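You operate a simulated robot arm through the tools that you are given. There is no shell and no other tool.

You are at the controls of a simulated two-armed robot. One attempt, no reset.

TASK
Shut the left bench drawer. Put the lettered lens marked "A" from the top of the long bench on the top of the low wooden stand and the lettered lens that says "E" on the high shelf of the camera table. Put the white bar shim that says "0.6" from the top of the long bench on top of the gold extension ring and the white bar shim marked "0.5" on top of the banded silver tin there. Take the short black lens and put it on the thick brass disc. Fetch the silver extension ring and set it on the top of the grey drawer counter. Put the fisheye lens that says "2" from the top of the long bench on the middle shelf of the grey drawer counter and the fisheye lens that says "1" on top of the black card box there. Do these in any order. Set down upright: lettered lens, fisheye lens.

Only the result counts: the job must be done as asked and must still hold three seconds after the hand-in. Knocking over, shifting, dropping, spilling or breaking anything else fails it.

THE ROBOT
Two 7-joint arms with two-finger parallel grippers on one trunk, on a base that moves. Base frame: it is fixed to the floor where the robot stands at the start and does not move with it; the origin is under the middle of the robot, x ahead of it, y to its left, z up. Units: mm, rad, N and s.
The left shoulder is at the start at [80, 131, 947], the right one opposite. With the tool pointing down near the work surface each hand reaches from about 400 to 860 mm from the robot's upright axis, wherever it stands, measured 20 degrees to its own side. Places, roughly: banded silver tin (12x12x4 cm) [-1900, -700, 800]; black card box (12x10x8 cm) [-2300, -200, 800]; fisheye lens [-2250, -250, 750]; gold extension ring [-1250, -750, 750]; high shelf of the camera table (15x94 cm) [-1200, 2120, 1260]; left bench drawer [700, -100, 700]; lettered lens [-1500, -1000, 750]; middle shelf of the grey drawer counter [-2700, 3100, 500]; short black lens [-1250, 1500, 750]; silver extension ring [-1500, 1250, 750]; thick brass disc (9x9x3 cm) [-1400, 4400, 800]; top of the grey drawer counter [-2800, 3000, 800]; top of the low wooden stand (20x22 cm) [1420, 180, 640]; white bar shim [-1500, -750, 750]. Payload 1.57 kg a hand.
The tool frame of a hand sits at the grasp point between the pads (the TCP): z along the fingers, y along the line on which they close. The tips reach 30 mm beyond it. The gripper opens to 110 mm. The fingers are 24 mm wide and 12 mm thick; the gripper's body (48 by 112 mm) begins 78 mm behind the TCP.
Orientation is that of the tool frame in the base frame, as [roll, pitch, yaw] about the fixed x, y, z axes, in that order (R = Rz(yaw) Ry(pitch) Rx(roll)). With the fingers straight down and closing along the base's y, the tool's x points along the base's -x, its y along +y and its z along -z.

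THE INTERFACE
- The arms move only by the tool send_rows. It takes "left_increments", "right_increments" or both (then of equal length, played together; a hand with none holds still); each is a list of rows, each an object of numbers (a shift or turn left out is 0, a gripper value left out holds the last): "grip": the closure, from 0 (fully open) to 1 (shut); "x", "y", "z": the shift along the tool's x, y, z in units of 250 mm (1.0 is 250 mm); "rx", "ry", "rz": the turn, a rotation vector about the tool's x, y, z in units of 180 degrees (1.0 is 180 degrees). In form: [{"grip": .., "x": .., "y": .., "z": .., "rx": .., "ry": .., "rz": ..}, ...]. A call has 1 to 20 rows; each row is the pose to reach, as a shift and turn from the pose commanded when the call began, along the tool's axes at that moment. A call with a number of a shift or a turn outside -1 to 1 is refused whole. Rows are played at 5 a second. More than 50 mm and 0.15 rad between two rows, or a gripper value outside its range, and nothing of the call is played. A pose out of reach is approached as far as the arm can. The call stops where the force on the tool passes 40 N (or 10 N more than at its start, if that is more) or the arm is blocked; 0.2 s more then pass. Each finger travels about 108 mm/s and halts on what it meets, pressing with about 28 N; the grip force reading is that of the motor and also rises with nothing between the fingers. The clock runs only during rows and for 0.2 s after the last one: add rows that repeat a pose to give the fingers time. The reply holds the time, the measured pose of the TCP, the force on the tool along the base axes, the opening and the grip force, in the units named above and with some noise, with the torque about the TCP (base axes, N m) and any sound that the robot's microphone picked up.
- Cameras (640 x 400 px; columns grow to the right, rows downward): "scene" is now at [-61.8, 6.6, 1401.9]; the picture's right is [0.10, -1.00, 0.00], its down [-0.73, -0.07, -0.68] and it looks along [0.68, 0.07, -0.73] (base axes); focal length 282 px, centre (320, 200). "left" rides on the left gripper at [70, -16, -141] in its tool frame; the picture's right is [0.23, 0.97, 0.00], its down [-0.86, 0.20, -0.48] and it looks along [-0.47, 0.11, 0.88] (tool axes); focal length 222 px, centre (320, 200). "right" rides on the right gripper at [70, 16, -141] in its tool frame; the picture's right is [-0.23, 0.97, 0.00], its down [-0.86, -0.20, -0.48] and it looks along [-0.47, -0.11, 0.88] (tool axes); focal length 222 px, centre (320, 200).
- grab_frame(camera): a new picture of that camera. No time passes.
- base_move(legs): drives the robot by 1 to 6 legs, each [ahead, left, turn to the left] in mm, mm and rad, along the robot's own axes; the way and the turn of a leg run together, so that a leg with both is an arc; at most 1500 mm and 3.142 rad a leg. The arms and the cameras ride along, it lands a little off, and it stops where it bumps. It gives what a move gives.
- pan_tilt(pan, tilt): turns the head with the scene camera to pan (to the left, within 1.902 rad either way) and tilt (down, from -0.506 to 1.204), counted from straight ahead of the robot. It gives what a move gives.
- measure_at(camera, pixels): there is no depth. For up to 12 entries [column, row, z] of the newest picture of that camera ("zoom" is the newest enlarged one), the place [x, y] in the base frame at which the ray of that pixel passes the height z, good to about 2 mm. No time passes.
- close_up(camera, box): a new picture of the part [left, top, right, bottom] of that camera's present view, enlarged. No time passes.
- finish_job(): hands the job in; it is judged then, once.

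Open the grippers and draw the arms clear of the work before you hand the job in, unless the task says otherwise.

The tools are called after "Call:" by a JSON object that holds its "op" and its "data". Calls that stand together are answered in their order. send_rows: Moves the arms, as the interface text tells. Its arguments: {"type":"object","properties":{"left_increments":{"type":"array","items":{"type":"object","properties":{"grip":{"type":"number"},"x":{"type":"number"},"y":{"type":"number"},"z":{"type":"number"},"rx":{"type":"number"},"ry":{"type":"number"},"rz":{"type":"number"}}}},"right_increments":{"type":"array","items":{"type":"object","properties":{"grip":{"type":"number"},"x":{"type":"number"},"y":{"type":"number"},"z":{"type":"number"},"rx":{"type":"number"},"ry":{"type":"number"},"rz":{"type":"number"}}}}},"required":[]} The other tools are called the same way: base_move (legs) drives the base; pan_tilt (pan, tilt) turns the head that bears the scene camera; grab_frame (camera) takes a picture; measure_at (camera, pixels) gives the place at which the rays of pixels pass given heights; close_up (camera, box) takes an enlarged picture of a part of a camera's view; finish_job () hands the job in.

At the start:

```text
t: 0.0
left_tcp_pos: [515.6, 229.1, 865.4]
left_tool_rot: [-3.142, 0.0, -3.141]
left_contact_force: [-1.2, 0.0, -0.6]
left_moment: [0.0, 0.02, -0.01]
left_finger_gap: 110.0
left_grasp_force: 0.0
right_tcp_pos: [492.3, -228.2, 896.2]
right_tool_rot: [3.141, -0.001, -3.139]
right_contact_force: [0.4, 0.8, -0.2]
right_moment: [0.01, -0.02, 0.02]
right_finger_gap: 110.0
right_grasp_force: 0.0
robot x, y, heading: [-2.0, -1.6, -0.0]
head pan, tilt (commanded): [0.096, 0.819]
```

scene: 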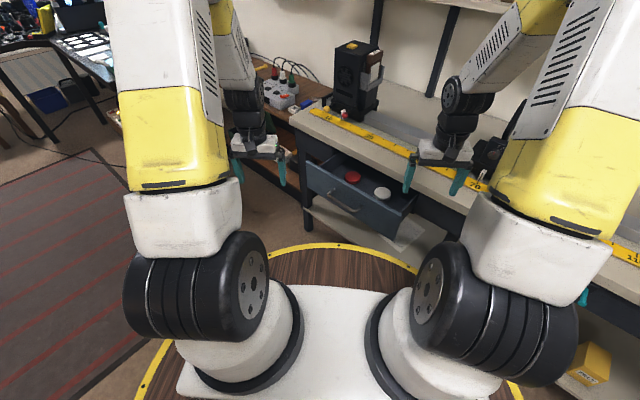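
right: 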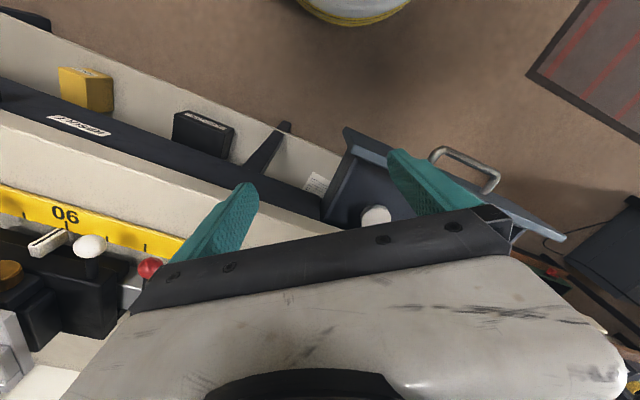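
left: 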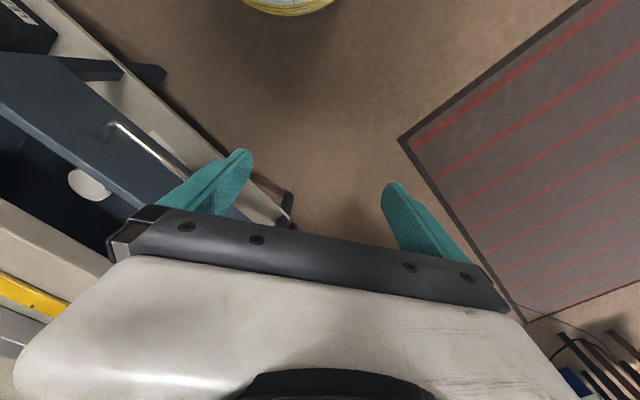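

I'll begin by looking at the open drawer in front of me (around pixel 360,190 in the scene view) and the surroundings.

Call:
{"op": "close_up", "data": {"camera": "scene", "box": [230, 80, 500, 250]}}

Call:
{"op": "grab_frame", "data": {"camera": "scene"}}

```text
2.35 times, centred on (365, 165) of scene
```

zoom: 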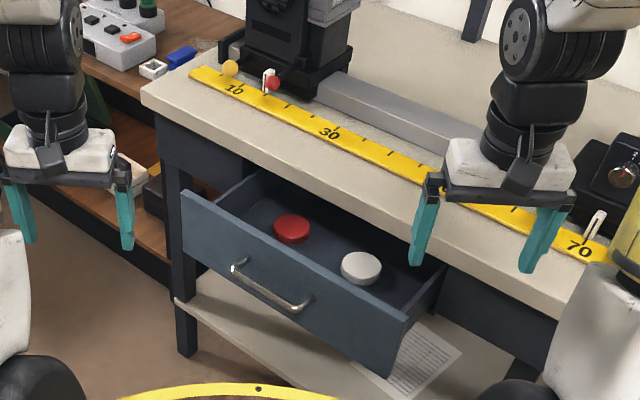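

```text
taken
```

scene: 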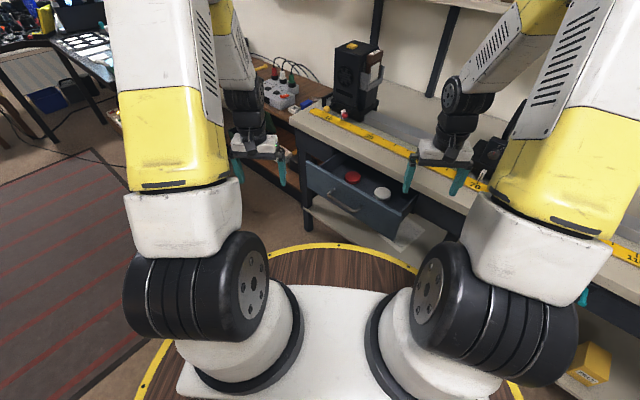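

The drawer front's top edge runs from zoom (183,192) to (408,320), with the handle around (232,268)–(306,308). Measuring at candidate heights.

Call:
{"op": "measure_at", "data": {"camera": "scene", "pixels": [[307, 162, 740], [307, 162, 700], [403, 216, 740], [403, 216, 700], [329, 194, 680], [360, 210, 680], [292, 115, 800], [292, 115, 760], [480, 190, 800], [480, 190, 760]]}}

Call:
{"op": "pan_tilt", "data": {"pan": -0.3, "tilt": 0.6}}

Call:
{"op": "grab_frame", "data": {"camera": "scene"}}

```text
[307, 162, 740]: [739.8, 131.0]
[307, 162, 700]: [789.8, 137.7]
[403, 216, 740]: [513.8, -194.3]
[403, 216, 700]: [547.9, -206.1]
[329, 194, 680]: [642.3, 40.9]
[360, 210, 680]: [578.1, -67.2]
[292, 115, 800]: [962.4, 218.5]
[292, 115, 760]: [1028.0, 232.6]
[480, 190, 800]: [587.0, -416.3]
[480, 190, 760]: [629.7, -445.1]
```

```text
t: 0.9
left_tcp_pos: [514.9, 228.6, 866.0]
left_tool_rot: [-3.142, -0.002, -3.141]
left_contact_force: [-0.2, 0.6, 0.2]
left_moment: [-0.01, 0.0, 0.0]
left_finger_gap: 110.1
left_grasp_force: 0.1
right_tcp_pos: [492.4, -229.5, 895.2]
right_tool_rot: [3.141, -0.001, 3.141]
right_contact_force: [0.1, 0.0, 0.1]
right_moment: [-0.01, -0.01, 0.02]
right_finger_gap: 109.8
right_grasp_force: 0.1
robot x, y, heading: [3.2, 1.9, 0.002]
head pan, tilt (commanded): [-0.3, 0.6]
```

```text
taken
```

scene: 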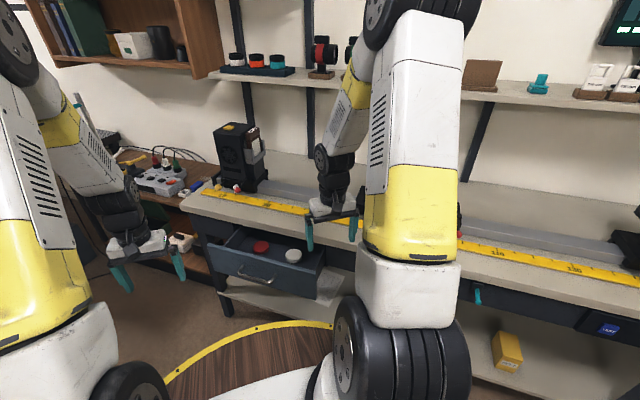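

The drawer is clear now with the head turned. I'll take wrist pictures for triangulating the drawer front height.

Call:
{"op": "grab_frame", "data": {"camera": "right"}}

Call:
{"op": "grab_frame", "data": {"camera": "left"}}

Call:
{"op": "close_up", "data": {"camera": "scene", "box": [180, 160, 380, 310]}}

```text
taken
```

right: 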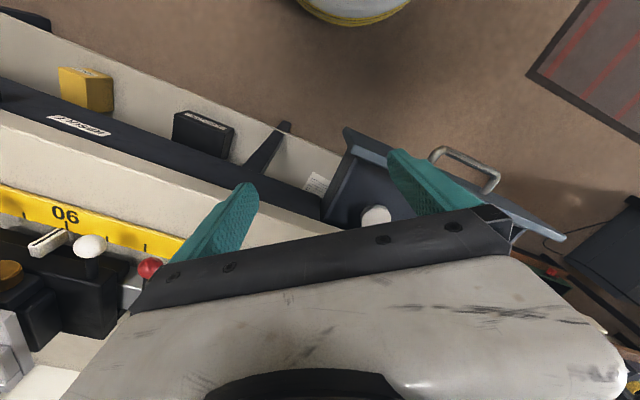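

```text
taken
```

left: 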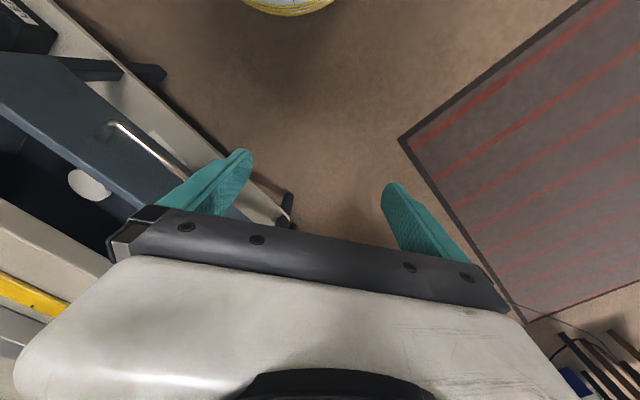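

```text
2.67 times, centred on (280, 235) of scene
```

zoom: 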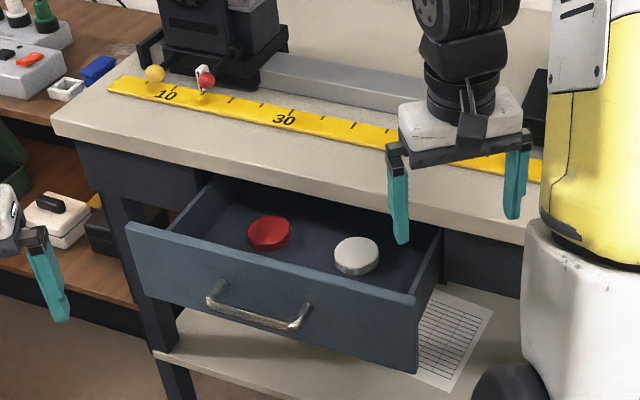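

The drawer front's right top corner is at right-cam (346,130) and scene zoom (418,300); left top corner at right-cam (563,238) and scene zoom (127,224). Measuring all at several heights to triangulate.

Call:
{"op": "measure_at", "data": {"camera": "right", "pixels": [[346, 130, 760], [346, 130, 740], [346, 130, 720], [346, 130, 700], [563, 238, 760], [563, 238, 740], [563, 238, 720], [563, 238, 700], [432, 152, 680], [499, 186, 680]]}}

Call:
{"op": "measure_at", "data": {"camera": "zoom", "pixels": [[418, 300, 760], [418, 300, 740], [418, 300, 720], [418, 300, 700], [127, 224, 760], [127, 224, 740], [127, 224, 720], [127, 224, 700], [212, 298, 680], [306, 322, 680]]}}

```text
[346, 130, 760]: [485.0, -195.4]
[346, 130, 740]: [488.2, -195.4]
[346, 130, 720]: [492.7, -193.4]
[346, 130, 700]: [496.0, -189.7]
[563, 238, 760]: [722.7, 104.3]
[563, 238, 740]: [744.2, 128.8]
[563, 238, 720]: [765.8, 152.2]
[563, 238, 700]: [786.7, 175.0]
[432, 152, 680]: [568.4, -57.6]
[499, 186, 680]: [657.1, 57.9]
```

```text
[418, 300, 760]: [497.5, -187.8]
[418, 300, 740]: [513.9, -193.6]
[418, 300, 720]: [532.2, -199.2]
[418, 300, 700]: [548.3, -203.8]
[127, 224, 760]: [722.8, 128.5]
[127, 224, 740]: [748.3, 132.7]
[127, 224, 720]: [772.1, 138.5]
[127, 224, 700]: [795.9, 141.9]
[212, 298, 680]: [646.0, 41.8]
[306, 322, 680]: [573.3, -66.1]
```

The drawer front's outward normal is about heading −0.63 rad; the front panel runs (738,128) to (505,−192) at z≈745. I'll back off a bit and turn to face it squarely.

Call:
{"op": "base_move", "data": {"legs": [[-200, 0, 0], [0, 0, -0.6]]}}

Call:
{"op": "pan_tilt", "data": {"pan": 0.3, "tilt": 0.7}}

Call:
{"op": "grab_frame", "data": {"camera": "scene"}}

Call:
{"op": "grab_frame", "data": {"camera": "left"}}

```text
t: 4.1
left_tcp_pos: [352.3, -105.4, 865.4]
left_tool_rot: [3.141, 0.001, 2.534]
left_contact_force: [0.0, -0.3, 0.1]
left_moment: [-0.01, 0.02, 0.01]
left_finger_gap: 109.9
left_grasp_force: 0.0
right_tcp_pos: [71.7, -468.0, 894.8]
right_tool_rot: [3.141, 0.0, 2.534]
right_contact_force: [0.2, 0.2, 0.3]
right_moment: [0.03, -0.02, 0.0]
right_finger_gap: 110.0
right_grasp_force: 0.0
robot x, y, heading: [-203.3, 2.2, -0.609]
head pan, tilt (commanded): [-0.3, 0.6]
```

```text
t: 5.1
left_tcp_pos: [352.6, -105.8, 866.6]
left_tool_rot: [3.141, 0.0, 2.534]
left_contact_force: [-0.7, -0.2, 0.5]
left_moment: [0.02, 0.01, 0.01]
left_finger_gap: 110.2
left_grasp_force: 0.1
right_tcp_pos: [72.2, -468.0, 894.7]
right_tool_rot: [-3.141, -0.002, 2.535]
right_contact_force: [-0.1, 0.2, 0.8]
right_moment: [-0.02, 0.04, 0.02]
right_finger_gap: 109.9
right_grasp_force: 0.1
robot x, y, heading: [-201.9, -1.5, -0.603]
head pan, tilt (commanded): [0.3, 0.7]
```

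```text
taken
```

scene: 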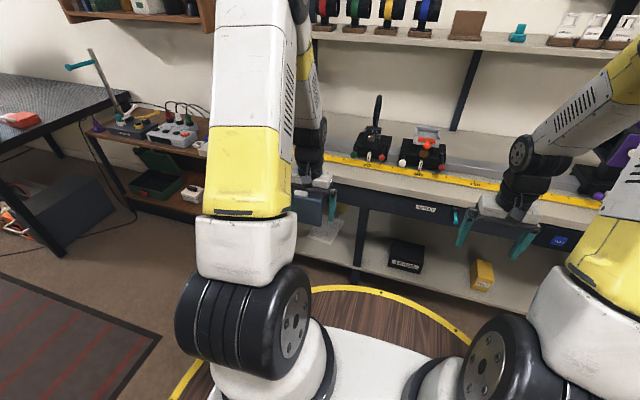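

```text
taken
```

left: 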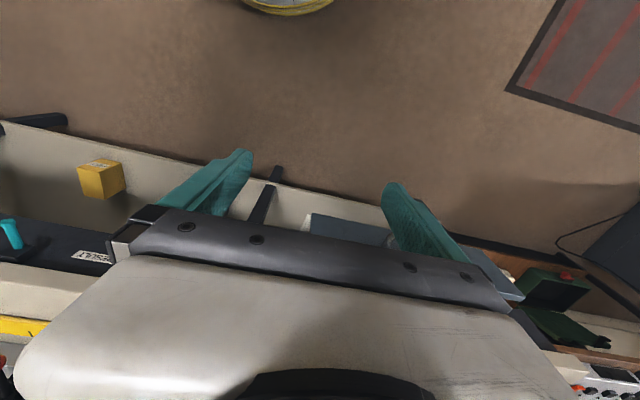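

The left wrist cam shows the drawer front from (310,215) to (522,298). I'll measure its direction to check alignment.

Call:
{"op": "measure_at", "data": {"camera": "left", "pixels": [[310, 214, 745], [522, 300, 745], [310, 214, 755], [522, 300, 755]]}}

Call:
{"op": "close_up", "data": {"camera": "left", "box": [200, 130, 560, 355]}}

```text
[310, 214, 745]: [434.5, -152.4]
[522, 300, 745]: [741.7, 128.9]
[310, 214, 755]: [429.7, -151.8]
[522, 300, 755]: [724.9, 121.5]
```

```text
1.78 times, centred on (380, 242) of left
```

zoom: 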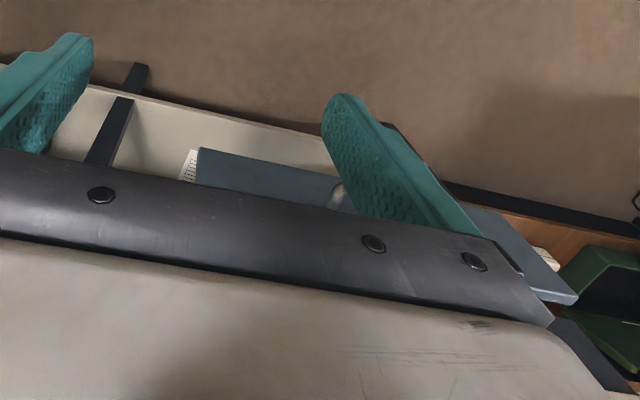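

I'll strafe left about 210 mm so that the left hand lines up with the drawer, then look again.

Call:
{"op": "base_move", "data": {"legs": [[0, 210, 0]]}}

Call:
{"op": "pan_tilt", "data": {"pan": 0.0, "tilt": 0.7}}

Call:
{"op": "grab_frame", "data": {"camera": "scene"}}

Call:
{"op": "grab_frame", "data": {"camera": "left"}}

```text
t: 6.8
left_tcp_pos: [473.1, 64.7, 864.8]
left_tool_rot: [-3.141, 0.0, 2.532]
left_contact_force: [-0.3, -0.1, 0.4]
left_moment: [0.0, 0.02, -0.04]
left_finger_gap: 109.8
left_grasp_force: 0.0
right_tcp_pos: [191.1, -297.0, 895.7]
right_tool_rot: [-3.142, 0.001, 2.534]
right_contact_force: [-0.3, -0.6, 0.1]
right_moment: [0.0, 0.0, -0.01]
right_finger_gap: 109.8
right_grasp_force: 0.0
robot x, y, heading: [-85.6, 172.7, -0.608]
head pan, tilt (commanded): [0.3, 0.7]
```

```text
t: 7.6
left_tcp_pos: [471.0, 64.4, 866.1]
left_tool_rot: [-3.141, -0.001, 2.533]
left_contact_force: [0.3, -0.1, 0.0]
left_moment: [0.03, 0.02, 0.01]
left_finger_gap: 110.2
left_grasp_force: 0.0
right_tcp_pos: [190.2, -296.5, 895.0]
right_tool_rot: [-3.141, 0.001, 2.532]
right_contact_force: [0.6, 0.1, -0.9]
right_moment: [-0.03, -0.03, -0.02]
right_finger_gap: 109.9
right_grasp_force: 0.2
robot x, y, heading: [-82.3, 170.7, -0.608]
head pan, tilt (commanded): [0.0, 0.7]
```

```text
taken
```

scene: 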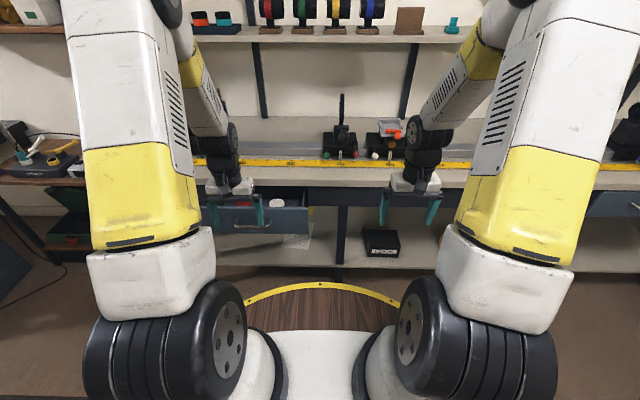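

```text
taken
```

left: 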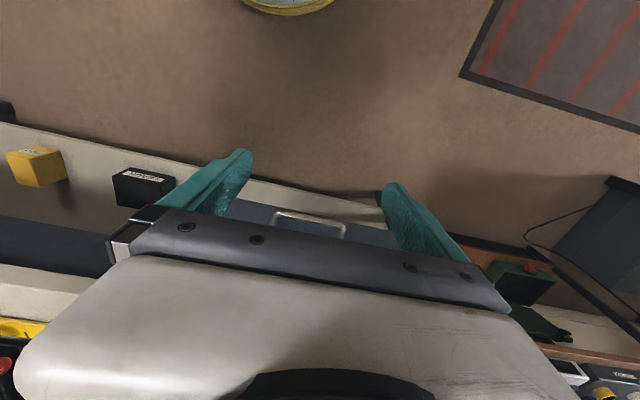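

The bench now lies nearly square to the robot; the drawer front's top edge is at scene (215,206)–(308,208) with its handle near (251,222). Measuring these for hand alignment.

Call:
{"op": "close_up", "data": {"camera": "scene", "box": [180, 150, 380, 275]}}

Call:
{"op": "measure_at", "data": {"camera": "scene", "pixels": [[308, 208, 745], [308, 233, 650], [308, 208, 700], [251, 224, 690], [251, 224, 700], [251, 224, 670], [300, 188, 780], [600, 190, 780], [300, 172, 800]]}}

```text
3.20 times, centred on (280, 212) of scene
```

zoom: 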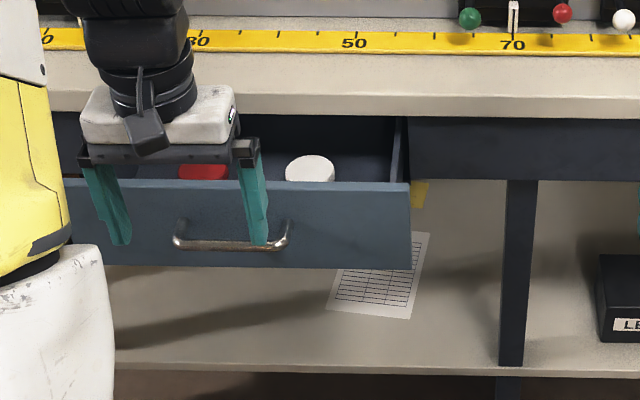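

```text
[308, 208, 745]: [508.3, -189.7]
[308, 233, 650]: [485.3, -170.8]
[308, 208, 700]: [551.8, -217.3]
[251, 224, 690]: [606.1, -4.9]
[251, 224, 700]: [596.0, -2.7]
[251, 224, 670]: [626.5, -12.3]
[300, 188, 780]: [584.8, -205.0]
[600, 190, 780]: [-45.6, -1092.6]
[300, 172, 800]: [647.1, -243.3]
```

The drawer front is about 695 mm ahead, centred 239 mm left, top at z≈745, handle at z≈696. I'll close the left fingers, tilt them 60° forward and bring the tips just in front of the panel above the handle.

Call:
{"op": "send_rows", "data": {"left_increments": [{"grip": 1, "x": -0.046, "y": 0.005, "z": 0.049, "ry": -0.0333}, {"grip": 1, "x": -0.092, "y": 0.01, "z": 0.098, "ry": -0.0667}, {"grip": 1, "x": -0.138, "y": 0.014, "z": 0.148, "ry": -0.1}, {"grip": 1, "x": -0.184, "y": 0.019, "z": 0.197, "ry": -0.1333}, {"grip": 1, "x": -0.23, "y": 0.024, "z": 0.246, "ry": -0.1667}, {"grip": 1, "x": -0.276, "y": 0.029, "z": 0.295, "ry": -0.2}, {"grip": 1, "x": -0.322, "y": 0.034, "z": 0.344, "ry": -0.2333}, {"grip": 1, "x": -0.368, "y": 0.038, "z": 0.394, "ry": -0.2667}, {"grip": 1, "x": -0.414, "y": 0.043, "z": 0.443, "ry": -0.3}, {"grip": 1, "x": -0.46, "y": 0.048, "z": 0.492, "ry": -0.3333}, {"grip": 1, "x": -0.46, "y": 0.048, "z": 0.492, "ry": -0.3333}]}}

Call:
{"op": "grab_frame", "data": {"camera": "scene"}}

Call:
{"op": "grab_frame", "data": {"camera": "left"}}

```text
t: 10.0
left_tcp_pos: [571.4, 8.6, 743.1]
left_tool_rot: [-3.141, 1.048, 2.534]
left_contact_force: [-0.9, -0.4, -0.4]
left_moment: [0.02, -0.01, -0.03]
left_finger_gap: 0.2
left_grasp_force: 21.6
right_tcp_pos: [191.1, -298.1, 894.7]
right_tool_rot: [3.14, 0.0, 2.532]
right_contact_force: [0.4, -1.0, -0.4]
right_moment: [0.02, 0.02, -0.01]
right_finger_gap: 109.9
right_grasp_force: 0.0
robot x, y, heading: [-83.6, 168.3, -0.613]
head pan, tilt (commanded): [0.0, 0.7]
```

```text
taken
```

scene: 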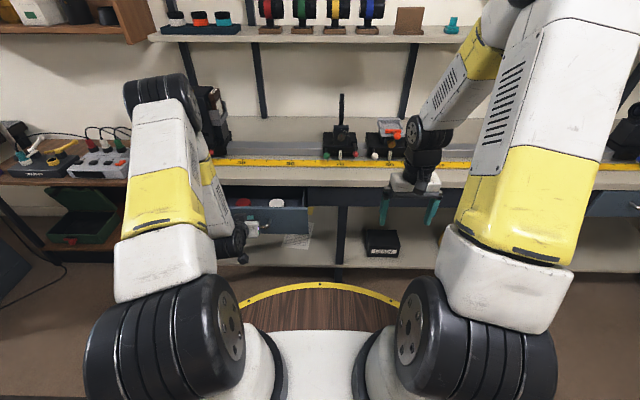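

```text
taken
```

left: 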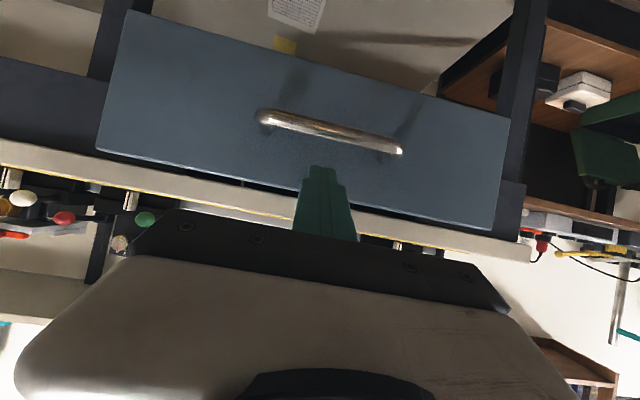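

The closed fingertips sit at (322,165) in the left view, centred between handle and panel top edge. Now I push straight ahead in 10 mm steps until the drawer stops.

Call:
{"op": "send_rows", "data": {"left_increments": [{"x": -0.02, "z": 0.0346}, {"x": -0.04, "z": 0.0693}, {"x": -0.06, "z": 0.1039}, {"x": -0.08, "z": 0.1386}, {"x": -0.1, "z": 0.1732}, {"x": -0.12, "z": 0.2078}, {"x": -0.14, "z": 0.2425}, {"x": -0.16, "z": 0.2771}, {"x": -0.18, "z": 0.3118}, {"x": -0.2, "z": 0.3464}, {"x": -0.22, "z": 0.381}, {"x": -0.24, "z": 0.4157}, {"x": -0.26, "z": 0.4503}, {"x": -0.28, "z": 0.485}, {"x": -0.3, "z": 0.5196}, {"x": -0.32, "z": 0.5542}, {"x": -0.34, "z": 0.5889}, {"x": -0.36, "z": 0.6235}, {"x": -0.38, "z": 0.6582}, {"x": -0.4, "z": 0.6928}]}}

Call:
{"op": "grab_frame", "data": {"camera": "scene"}}

Call:
{"op": "grab_frame", "data": {"camera": "left"}}

```text
t: 13.4
left_tcp_pos: [698.8, -78.4, 739.1]
left_tool_rot: [-3.14, 1.035, 2.536]
left_contact_force: [-14.4, 9.3, 7.7]
left_moment: [-0.12, -0.13, -0.07]
left_finger_gap: 0.0
left_grasp_force: 21.4
right_tcp_pos: [189.1, -296.2, 894.8]
right_tool_rot: [3.141, 0.001, 2.534]
right_contact_force: [-0.5, 0.1, -0.1]
right_moment: [0.03, 0.0, 0.01]
right_finger_gap: 109.8
right_grasp_force: 0.1
robot x, y, heading: [-79.0, 174.8, -0.609]
head pan, tilt (commanded): [0.0, 0.7]
stopped in row 17 (left hand): the force on the tool passed its limit at 110 N (the readings are from after the stop); the commanded pose is now the measured one
```

```text
taken
```

scene: 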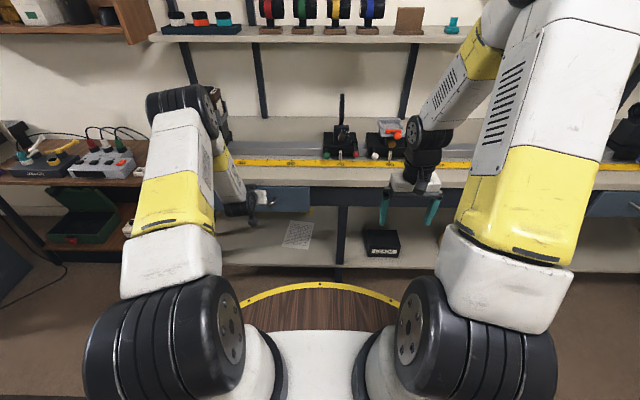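

```text
taken
```

left: 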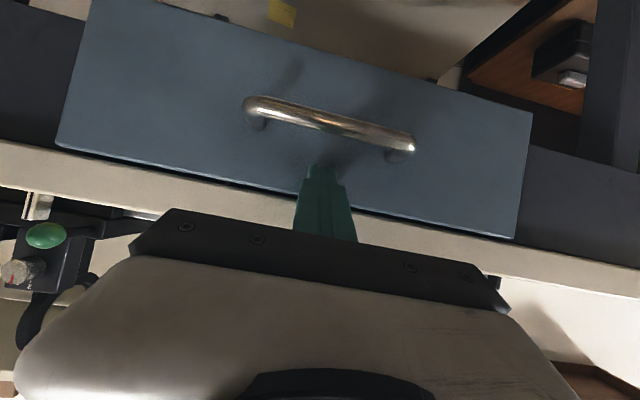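

The hand stopped hard with the drawer apparently flush under the bench top. I retract the left hand straight back 130 mm and check.

Call:
{"op": "send_rows", "data": {"left_increments": [{"x": 0.04, "z": -0.0693}, {"x": 0.08, "z": -0.1386}, {"x": 0.12, "z": -0.2078}, {"x": 0.16, "z": -0.2771}, {"x": 0.2, "z": -0.3464}, {"x": 0.24, "z": -0.4157}, {"x": 0.28, "z": -0.485}, {"x": 0.32, "z": -0.5542}]}}

Call:
{"op": "grab_frame", "data": {"camera": "left"}}

Call:
{"op": "close_up", "data": {"camera": "scene", "box": [180, 150, 380, 275]}}

```text
t: 15.2
left_tcp_pos: [568.9, 13.4, 741.0]
left_tool_rot: [-3.139, 1.038, 2.535]
left_contact_force: [0.1, -0.6, -0.7]
left_moment: [0.01, -0.04, 0.0]
left_finger_gap: 0.1
left_grasp_force: 21.5
right_tcp_pos: [189.7, -297.1, 895.7]
right_tool_rot: [-3.141, 0.001, 2.533]
right_contact_force: [-0.8, 0.1, -0.3]
right_moment: [0.0, 0.0, 0.03]
right_finger_gap: 109.9
right_grasp_force: 0.0
robot x, y, heading: [-82.7, 168.6, -0.606]
head pan, tilt (commanded): [0.0, 0.7]
```

```text
taken
```

left: 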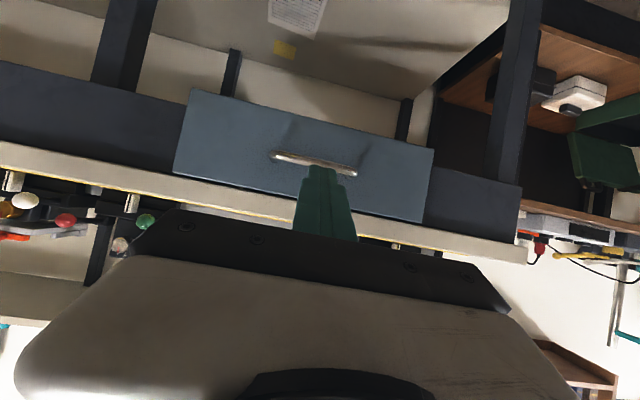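

```text
3.20 times, centred on (280, 212) of scene
```

zoom: 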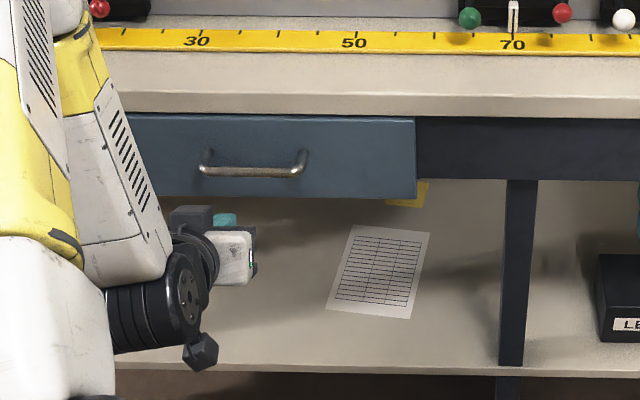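

The drawer looks closed, but the finger may have touched the bench edge, so I verify by pushing lower, on the handle (z≈690), slowly.

Call:
{"op": "send_rows", "data": {"left_increments": [{"x": 0.1143, "z": 0.066}, {"x": 0.0783, "z": 0.1284}, {"x": 0.0423, "z": 0.1907}, {"x": 0.0063, "z": 0.2531}, {"x": -0.0297, "z": 0.3154}, {"x": -0.0657, "z": 0.3778}, {"x": -0.1017, "z": 0.4401}, {"x": -0.1117, "z": 0.4574}, {"x": -0.1217, "z": 0.4747}, {"x": -0.1317, "z": 0.4921}, {"x": -0.1417, "z": 0.5094}, {"x": -0.1517, "z": 0.5267}, {"x": -0.1617, "z": 0.544}, {"x": -0.1717, "z": 0.5613}, {"x": -0.1817, "z": 0.5787}, {"x": -0.1917, "z": 0.596}, {"x": -0.2017, "z": 0.6133}, {"x": -0.2117, "z": 0.6306}]}}

Call:
{"op": "grab_frame", "data": {"camera": "left"}}

Call:
{"op": "close_up", "data": {"camera": "scene", "box": [180, 150, 380, 275]}}

```text
t: 17.5
left_tcp_pos: [667.4, -57.2, 707.0]
left_tool_rot: [-3.138, 1.033, 2.537]
left_contact_force: [-17.9, 10.0, 17.7]
left_moment: [-0.17, -0.15, -0.13]
left_finger_gap: 0.0
left_grasp_force: 20.8
right_tcp_pos: [191.0, -295.6, 895.5]
right_tool_rot: [-3.14, 0.004, 2.534]
right_contact_force: [-0.3, 0.4, 0.3]
right_moment: [-0.03, 0.01, 0.02]
right_finger_gap: 109.9
right_grasp_force: 0.2
robot x, y, heading: [-80.6, 170.5, -0.61]
head pan, tilt (commanded): [0.0, 0.7]
stopped in row 11 (left hand): the force on the tool passed its limit at 51 N (the readings are from after the stop); the commanded pose is now the measured one
```

```text
taken
```

left: 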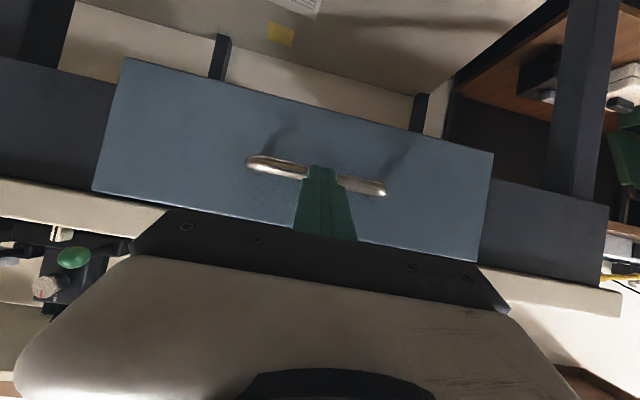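

```text
3.20 times, centred on (280, 212) of scene
```

zoom: 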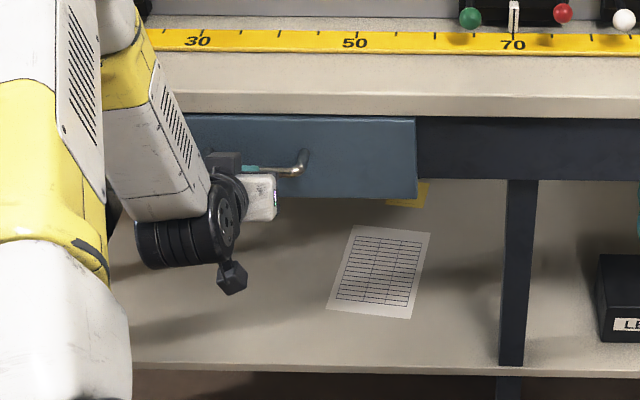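

The handle did not move under ~51 N, so the drawer is fully shut. I retract the left hand and return it to the tool-down carry pose.

Call:
{"op": "send_rows", "data": {"left_increments": [{"x": 0.05, "z": -0.0866}, {"x": 0.1, "z": -0.1732}, {"x": 0.15, "z": -0.26}, {"x": 0.2, "z": -0.3464}, {"x": 0.25, "z": -0.433}, {"x": 0.3, "z": -0.52}]}}

Call:
{"op": "send_rows", "data": {"left_increments": [{"grip": 0, "x": -0.0395, "z": -0.0588, "ry": 0.033}, {"grip": 0, "x": -0.079, "z": -0.1176, "ry": 0.066}, {"grip": 0, "x": -0.1185, "z": -0.1764, "ry": 0.099}, {"grip": 0, "x": -0.158, "z": -0.2352, "ry": 0.132}, {"grip": 0, "x": -0.1975, "z": -0.294, "ry": 0.165}, {"grip": 0, "x": -0.237, "z": -0.3528, "ry": 0.198}, {"grip": 0, "x": -0.2765, "z": -0.4116, "ry": 0.231}, {"grip": 0, "x": -0.316, "z": -0.4704, "ry": 0.264}, {"grip": 0, "x": -0.3555, "z": -0.5292, "ry": 0.297}, {"grip": 0, "x": -0.395, "z": -0.588, "ry": 0.329}]}}

Call:
{"op": "pan_tilt", "data": {"pan": 0.7, "tilt": 0.5}}

Call:
{"op": "grab_frame", "data": {"camera": "scene"}}

```text
t: 18.9
left_tcp_pos: [543.3, 30.0, 705.6]
left_tool_rot: [-3.14, 1.031, 2.537]
left_contact_force: [0.4, 0.8, 0.2]
left_moment: [0.01, -0.03, 0.0]
left_finger_gap: 0.0
left_grasp_force: 20.7
right_tcp_pos: [190.3, -296.5, 895.3]
right_tool_rot: [3.141, 0.0, 2.534]
right_contact_force: [-0.5, -0.9, 0.0]
right_moment: [-0.02, 0.01, -0.01]
right_finger_gap: 109.9
right_grasp_force: 0.1
robot x, y, heading: [-82.7, 170.9, -0.61]
head pan, tilt (commanded): [0.0, 0.7]
```

```text
t: 21.1
left_tcp_pos: [484.3, 71.2, 866.7]
left_tool_rot: [-3.14, -0.004, 2.533]
left_contact_force: [0.1, -0.3, -0.3]
left_moment: [0.03, -0.02, 0.01]
left_finger_gap: 110.2
left_grasp_force: 0.0
right_tcp_pos: [191.9, -296.1, 896.7]
right_tool_rot: [-3.141, 0.0, 2.534]
right_contact_force: [-0.1, 0.6, 0.1]
right_moment: [0.0, -0.02, 0.0]
right_finger_gap: 110.1
right_grasp_force: 0.0
robot x, y, heading: [-81.1, 176.9, -0.605]
head pan, tilt (commanded): [0.0, 0.7]
```

```text
t: 22.1
left_tcp_pos: [483.8, 71.9, 866.2]
left_tool_rot: [-3.139, -0.003, 2.533]
left_contact_force: [0.1, -1.0, -0.9]
left_moment: [-0.02, -0.04, -0.04]
left_finger_gap: 110.0
left_grasp_force: 0.1
right_tcp_pos: [190.8, -294.7, 894.9]
right_tool_rot: [-3.141, 0.0, 2.534]
right_contact_force: [-0.5, 0.2, 0.5]
right_moment: [-0.03, 0.02, -0.01]
right_finger_gap: 110.1
right_grasp_force: 0.1
robot x, y, heading: [-80.3, 172.0, -0.606]
head pan, tilt (commanded): [0.7, 0.499]
```

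```text
taken
```

scene: 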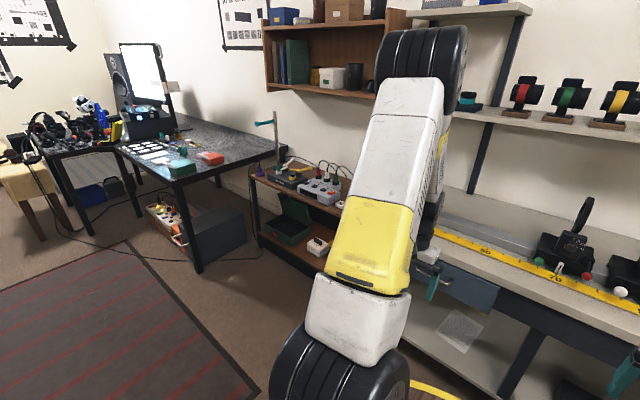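

The drawer work is complete. Next I turn the robot toward the long bench (around [-1500,-850]) and look around with the head.

Call:
{"op": "base_move", "data": {"legs": [[-150, 0, 0], [0, 0, -1.9]]}}

Call:
{"op": "pan_tilt", "data": {"pan": 0.0, "tilt": 0.4}}

Call:
{"op": "grab_frame", "data": {"camera": "scene"}}

```text
t: 28.1
left_tcp_pos: [-495.4, -241.6, 867.5]
left_tool_rot: [-3.141, -0.002, 0.611]
left_contact_force: [0.7, 0.1, -0.3]
left_moment: [0.01, -0.04, 0.01]
left_finger_gap: 109.8
left_grasp_force: 0.0
right_tcp_pos: [-739.1, 160.5, 895.1]
right_tool_rot: [-3.141, -0.001, 0.611]
right_contact_force: [0.3, -1.2, -0.4]
right_moment: [0.0, 0.02, -0.03]
right_finger_gap: 110.1
right_grasp_force: 0.1
robot x, y, heading: [-204.5, 261.4, -2.529]
head pan, tilt (commanded): [0.7, 0.499]
```

```text
t: 29.2
left_tcp_pos: [-494.8, -240.5, 865.6]
left_tool_rot: [-3.141, -0.001, 0.611]
left_contact_force: [-0.2, -0.2, 0.2]
left_moment: [-0.03, -0.04, -0.03]
left_finger_gap: 110.1
left_grasp_force: 0.1
right_tcp_pos: [-739.3, 161.3, 895.9]
right_tool_rot: [3.141, 0.0, 0.611]
right_contact_force: [0.2, -0.4, 0.6]
right_moment: [0.01, -0.05, -0.02]
right_finger_gap: 109.8
right_grasp_force: 0.1
robot x, y, heading: [-202.7, 258.6, -2.529]
head pan, tilt (commanded): [0.0, 0.4]
```

```text
taken
```

scene: 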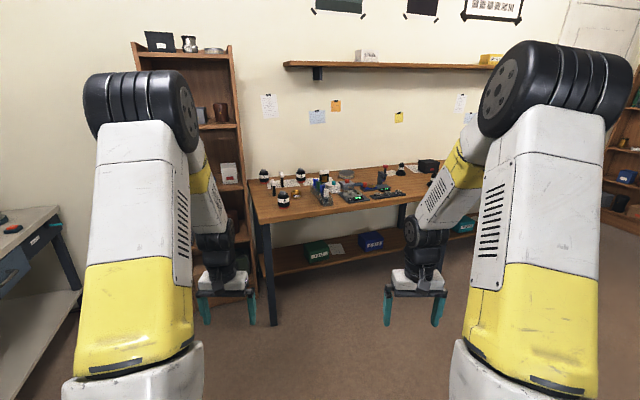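

The long bench is the wooden table ahead around pixels (250–440, 160–220). I zoom in to identify the items.

Call:
{"op": "close_up", "data": {"camera": "scene", "box": [235, 140, 395, 240]}}

Call:
{"op": "close_up", "data": {"camera": "scene", "box": [340, 140, 460, 215]}}

```text
4.00 times, centred on (315, 190) of scene
```

zoom: 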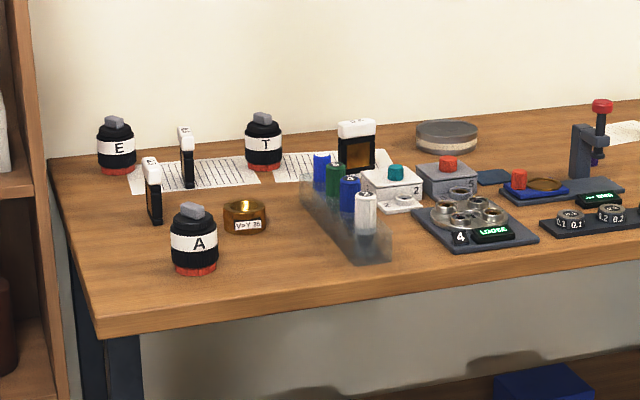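

```text
5.33 times, centred on (400, 178) of scene
```

zoom: 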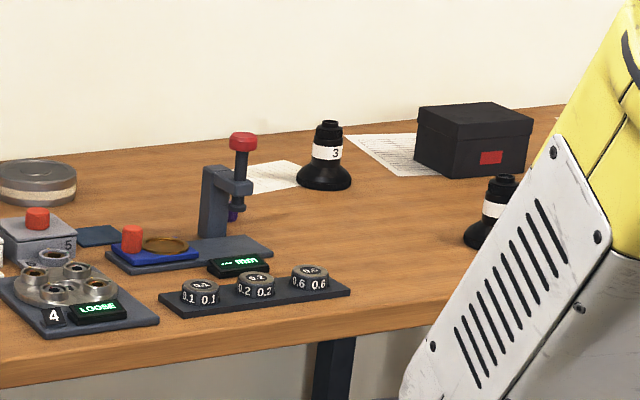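

The items are visible: lenses E, T, A, white-capped shims, the gold ring, the banded tin, fisheye lenses and the black box. I measure the bench front edge and items at z≈750.

Call:
{"op": "measure_at", "data": {"camera": "scene", "pixels": [[259, 222, 750], [395, 202, 750], [283, 207, 760], [264, 182, 760], [301, 181, 760], [296, 197, 760], [272, 195, 760], [282, 186, 760], [324, 183, 760], [347, 178, 760], [248, 181, 750]]}}

Call:
{"op": "pan_tilt", "data": {"pan": -0.6, "tilt": 0.4}}

Call:
{"op": "grab_frame", "data": {"camera": "scene"}}

Call:
{"op": "pan_tilt", "data": {"pan": -1.4, "tilt": 0.4}}

Call:
{"op": "grab_frame", "data": {"camera": "scene"}}

```text
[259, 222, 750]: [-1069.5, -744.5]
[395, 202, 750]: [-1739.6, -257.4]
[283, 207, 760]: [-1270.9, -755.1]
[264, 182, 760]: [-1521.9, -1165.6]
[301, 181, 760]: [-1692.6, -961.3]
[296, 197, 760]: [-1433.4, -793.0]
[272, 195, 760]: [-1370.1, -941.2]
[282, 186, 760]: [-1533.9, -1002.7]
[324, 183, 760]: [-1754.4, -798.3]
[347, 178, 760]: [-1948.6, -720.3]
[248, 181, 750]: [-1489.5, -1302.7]
```

```text
t: 30.2
left_tcp_pos: [-496.3, -241.3, 866.3]
left_tool_rot: [-3.14, -0.003, 0.61]
left_contact_force: [-0.1, -0.2, 0.5]
left_moment: [-0.02, -0.01, -0.01]
left_finger_gap: 110.0
left_grasp_force: 0.0
right_tcp_pos: [-739.0, 161.7, 895.2]
right_tool_rot: [3.141, 0.001, 0.612]
right_contact_force: [0.0, -0.8, 0.3]
right_moment: [-0.01, 0.01, 0.0]
right_finger_gap: 110.3
right_grasp_force: 0.0
robot x, y, heading: [-210.6, 254.7, -2.53]
head pan, tilt (commanded): [-0.6, 0.4]
```

```text
taken
```

scene: 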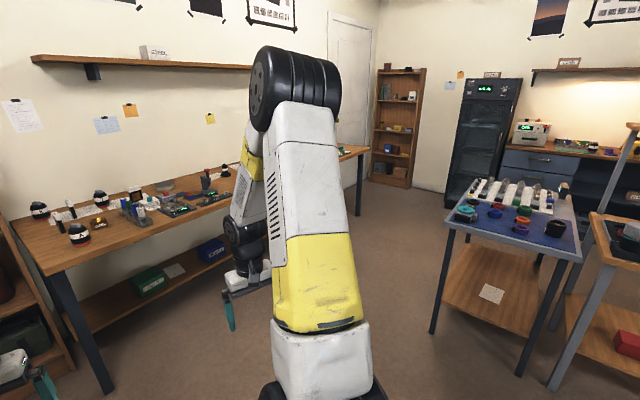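

```text
t: 31.3
left_tcp_pos: [-495.5, -240.4, 867.4]
left_tool_rot: [-3.14, -0.002, 0.609]
left_contact_force: [-0.3, 0.5, 0.2]
left_moment: [0.01, -0.05, 0.0]
left_finger_gap: 110.1
left_grasp_force: 0.2
right_tcp_pos: [-738.9, 161.7, 894.9]
right_tool_rot: [-3.14, 0.0, 0.613]
right_contact_force: [-1.1, -0.2, -0.6]
right_moment: [0.02, -0.02, -0.01]
right_finger_gap: 110.0
right_grasp_force: 0.1
robot x, y, heading: [-207.7, 256.0, -2.526]
head pan, tilt (commanded): [-1.4, 0.4]
```

```text
taken
```

scene: 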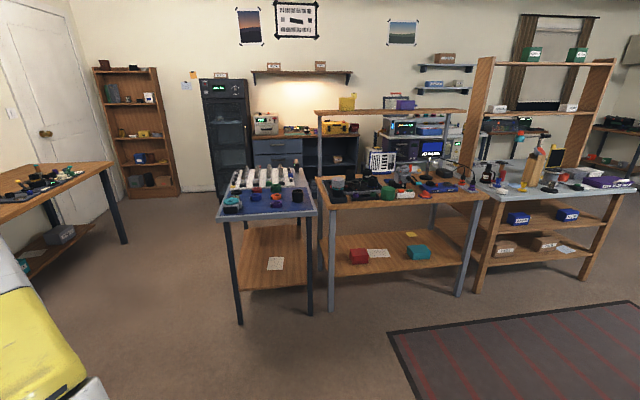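

This overview shows the bench at left, the blue‑mat table, the camera table with a high shelf and the grey drawer counter in back. I check the wrist view to learn the robot's own base footprint before driving close.

Call:
{"op": "grab_frame", "data": {"camera": "left"}}

Call:
{"op": "pan_tilt", "data": {"pan": 0.0, "tilt": 1.1}}

Call:
{"op": "grab_frame", "data": {"camera": "scene"}}

```text
taken
```

left: 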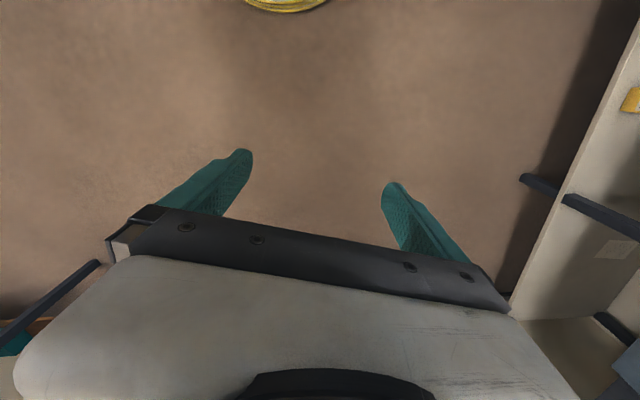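

```text
t: 32.9
left_tcp_pos: [-495.4, -241.2, 867.9]
left_tool_rot: [-3.139, -0.002, 0.612]
left_contact_force: [-0.8, 0.5, 0.4]
left_moment: [0.01, -0.02, 0.03]
left_finger_gap: 110.2
left_grasp_force: 0.0
right_tcp_pos: [-740.6, 161.6, 893.9]
right_tool_rot: [3.141, 0.001, 0.614]
right_contact_force: [1.3, -0.2, -0.7]
right_moment: [0.02, -0.02, 0.0]
right_finger_gap: 110.3
right_grasp_force: 0.0
robot x, y, heading: [-201.9, 259.4, -2.535]
head pan, tilt (commanded): [0.0, 1.1]
```

```text
taken
```

scene: 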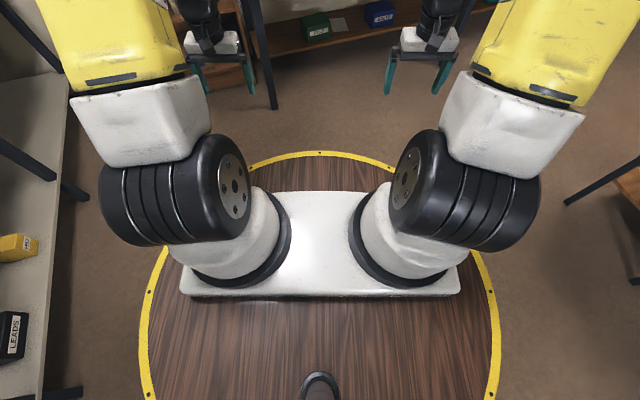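

The robot is a drum of about 290 mm radius, so it can stand about 320 mm from the bench edge. I drive to roughly 600 mm from the bench front and face it squarely (heading ≈ −2.2).

Call:
{"op": "base_move", "data": {"legs": [[800, -104, 0], [0, 0, 0.335]]}}

Call:
{"op": "pan_tilt", "data": {"pan": 0.0, "tilt": 0.6}}

Call:
{"op": "grab_frame", "data": {"camera": "scene"}}

```text
t: 38.2
left_tcp_pos: [-1031.6, -677.3, 867.2]
left_tool_rot: [-3.14, -0.001, 0.941]
left_contact_force: [-0.6, -0.8, -0.4]
left_moment: [-0.01, -0.02, -0.04]
left_finger_gap: 109.8
left_grasp_force: 0.0
right_tcp_pos: [-1392.5, -373.8, 896.4]
right_tool_rot: [3.141, 0.0, 0.942]
right_contact_force: [-0.9, 0.6, -0.2]
right_moment: [0.01, 0.01, 0.01]
right_finger_gap: 109.8
right_grasp_force: 0.0
robot x, y, heading: [-918.2, -105.9, -2.198]
head pan, tilt (commanded): [0.0, 1.1]
```

```text
t: 39.1
left_tcp_pos: [-1031.2, -674.7, 866.1]
left_tool_rot: [-3.14, -0.003, 0.94]
left_contact_force: [-0.5, -0.3, -0.1]
left_moment: [-0.01, -0.01, 0.04]
left_finger_gap: 110.2
left_grasp_force: 0.2
right_tcp_pos: [-1392.3, -374.1, 895.8]
right_tool_rot: [-3.141, -0.001, 0.942]
right_contact_force: [0.2, -0.5, 0.1]
right_moment: [0.03, -0.03, -0.01]
right_finger_gap: 110.0
right_grasp_force: 0.1
robot x, y, heading: [-918.0, -107.5, -2.2]
head pan, tilt (commanded): [0.0, 0.6]
```

```text
taken
```

scene: 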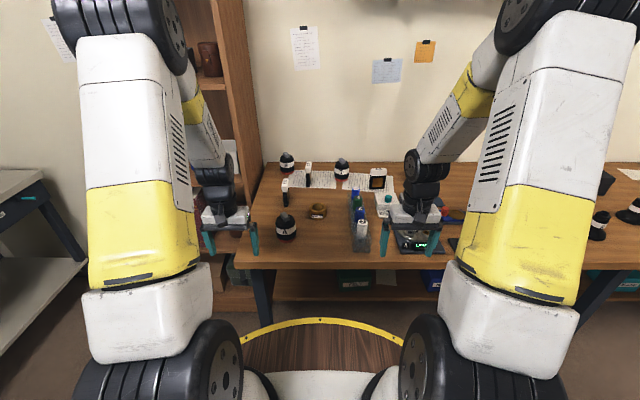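

Now the bench is square in view; I zoom on the items at (270–400,150–260).

Call:
{"op": "close_up", "data": {"camera": "scene", "box": [250, 145, 410, 245]}}

Call:
{"op": "measure_at", "data": {"camera": "scene", "pixels": [[236, 263, 750], [400, 263, 750], [286, 235, 750], [287, 171, 750], [342, 176, 750], [318, 214, 750], [285, 201, 750], [308, 184, 750], [377, 190, 750], [264, 165, 750]]}}

```text
4.00 times, centred on (330, 195) of scene
```

zoom: 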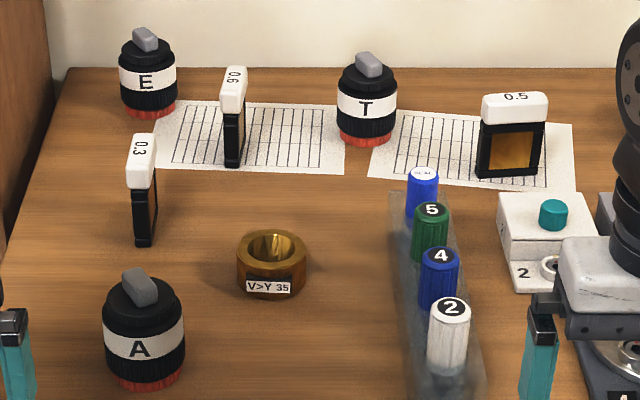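

```text
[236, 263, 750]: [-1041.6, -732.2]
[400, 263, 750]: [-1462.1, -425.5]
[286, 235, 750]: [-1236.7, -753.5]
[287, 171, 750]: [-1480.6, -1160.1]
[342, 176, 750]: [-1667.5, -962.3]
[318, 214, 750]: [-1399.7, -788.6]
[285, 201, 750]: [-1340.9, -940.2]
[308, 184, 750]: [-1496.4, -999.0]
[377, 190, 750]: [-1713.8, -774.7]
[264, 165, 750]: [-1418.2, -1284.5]
```

All labels are readable: shims 0.3, 0.6, 0.5, lenses E, T, A, and the gold ring. I measure the bookcase's position beside the bench to plan arm clearance.

Call:
{"op": "close_up", "data": {"camera": "scene", "box": [150, 140, 310, 340]}}

Call:
{"op": "measure_at", "data": {"camera": "scene", "pixels": [[258, 185, 750], [262, 160, 750], [236, 263, 750], [213, 310, 0], [262, 325, 0]]}}

```text
2.00 times, centred on (230, 240) of scene
```

zoom: 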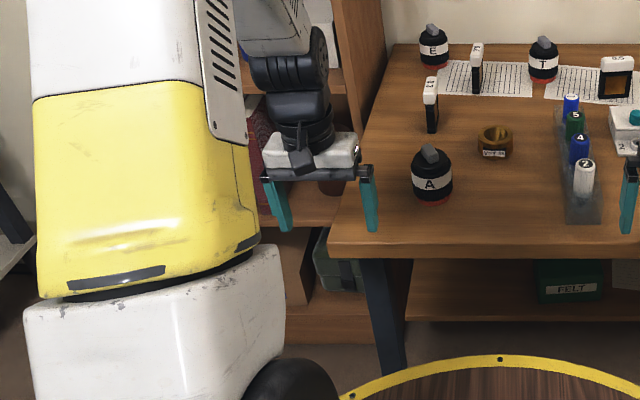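

```text
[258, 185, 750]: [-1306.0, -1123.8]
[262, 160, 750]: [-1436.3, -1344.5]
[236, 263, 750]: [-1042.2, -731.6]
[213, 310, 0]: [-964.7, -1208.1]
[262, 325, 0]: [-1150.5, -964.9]
```

The bookcase front is about 336 mm deeper than the bench edge, so there is room. I raise both hands 150 mm and then drive ahead 245 mm to stand about 330 mm from the bench edge.

Call:
{"op": "send_rows", "data": {"left_increments": [{"z": -0.12}, {"z": -0.24}, {"z": -0.36}, {"z": -0.48}, {"z": -0.6}], "right_increments": [{"z": -0.1}, {"z": -0.2}, {"z": -0.3}, {"z": -0.4}, {"z": -0.5}]}}

Call:
{"op": "base_move", "data": {"legs": [[245, 0, 0]]}}

Call:
{"op": "grab_frame", "data": {"camera": "scene"}}

Call:
{"op": "grab_frame", "data": {"camera": "left"}}

Call:
{"op": "grab_frame", "data": {"camera": "right"}}

```text
t: 40.4
left_tcp_pos: [-1032.3, -676.7, 1018.1]
left_tool_rot: [-3.14, -0.002, 0.94]
left_contact_force: [-0.4, -0.5, -0.3]
left_moment: [0.0, -0.04, -0.01]
left_finger_gap: 109.9
left_grasp_force: 0.0
right_tcp_pos: [-1393.1, -376.2, 1021.3]
right_tool_rot: [3.141, -0.001, 0.944]
right_contact_force: [-0.3, -0.8, 0.4]
right_moment: [0.0, 0.0, -0.02]
right_finger_gap: 109.9
right_grasp_force: 0.3
robot x, y, heading: [-921.8, -112.8, -2.197]
head pan, tilt (commanded): [0.0, 0.6]
```

```text
t: 42.1
left_tcp_pos: [-1171.5, -871.8, 1017.2]
left_tool_rot: [-3.141, 0.001, 0.944]
left_contact_force: [0.3, 0.2, 1.0]
left_moment: [0.0, 0.0, -0.05]
left_finger_gap: 110.1
left_grasp_force: 0.1
right_tcp_pos: [-1534.8, -569.3, 1020.4]
right_tool_rot: [-3.141, -0.002, 0.943]
right_contact_force: [0.1, 0.0, 0.5]
right_moment: [0.01, 0.0, 0.03]
right_finger_gap: 110.0
right_grasp_force: 0.2
robot x, y, heading: [-1057.0, -306.5, -2.2]
head pan, tilt (commanded): [0.0, 0.6]
```

```text
taken
```

scene: 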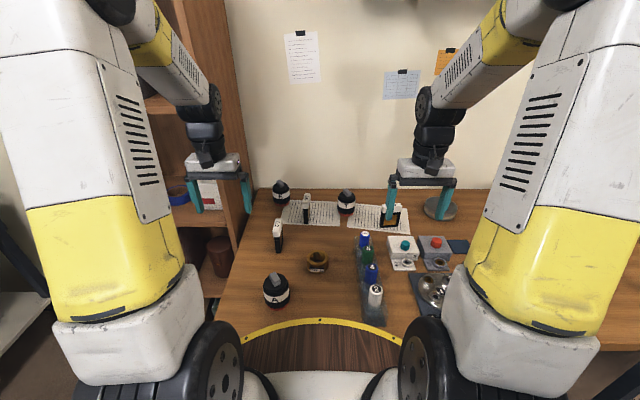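

```text
taken
```

left: 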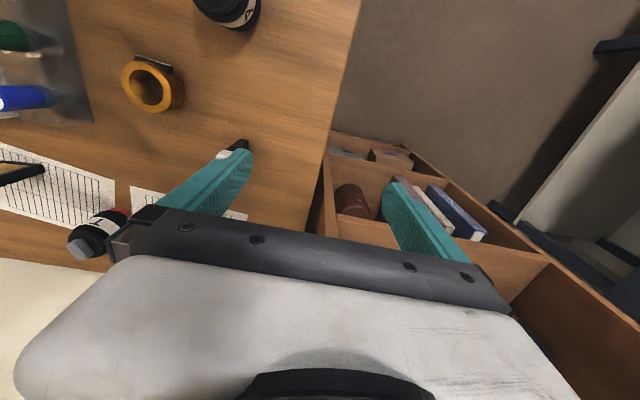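

```text
taken
```

right: 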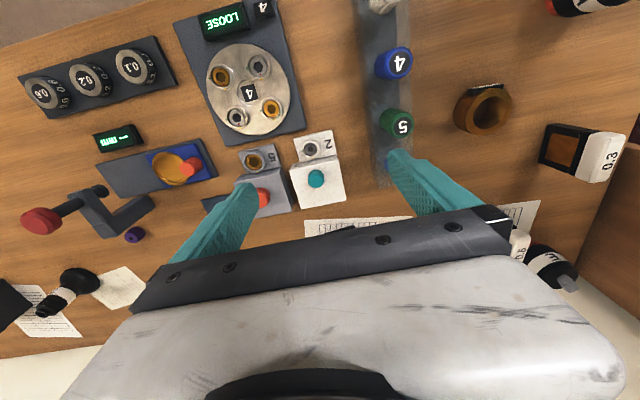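

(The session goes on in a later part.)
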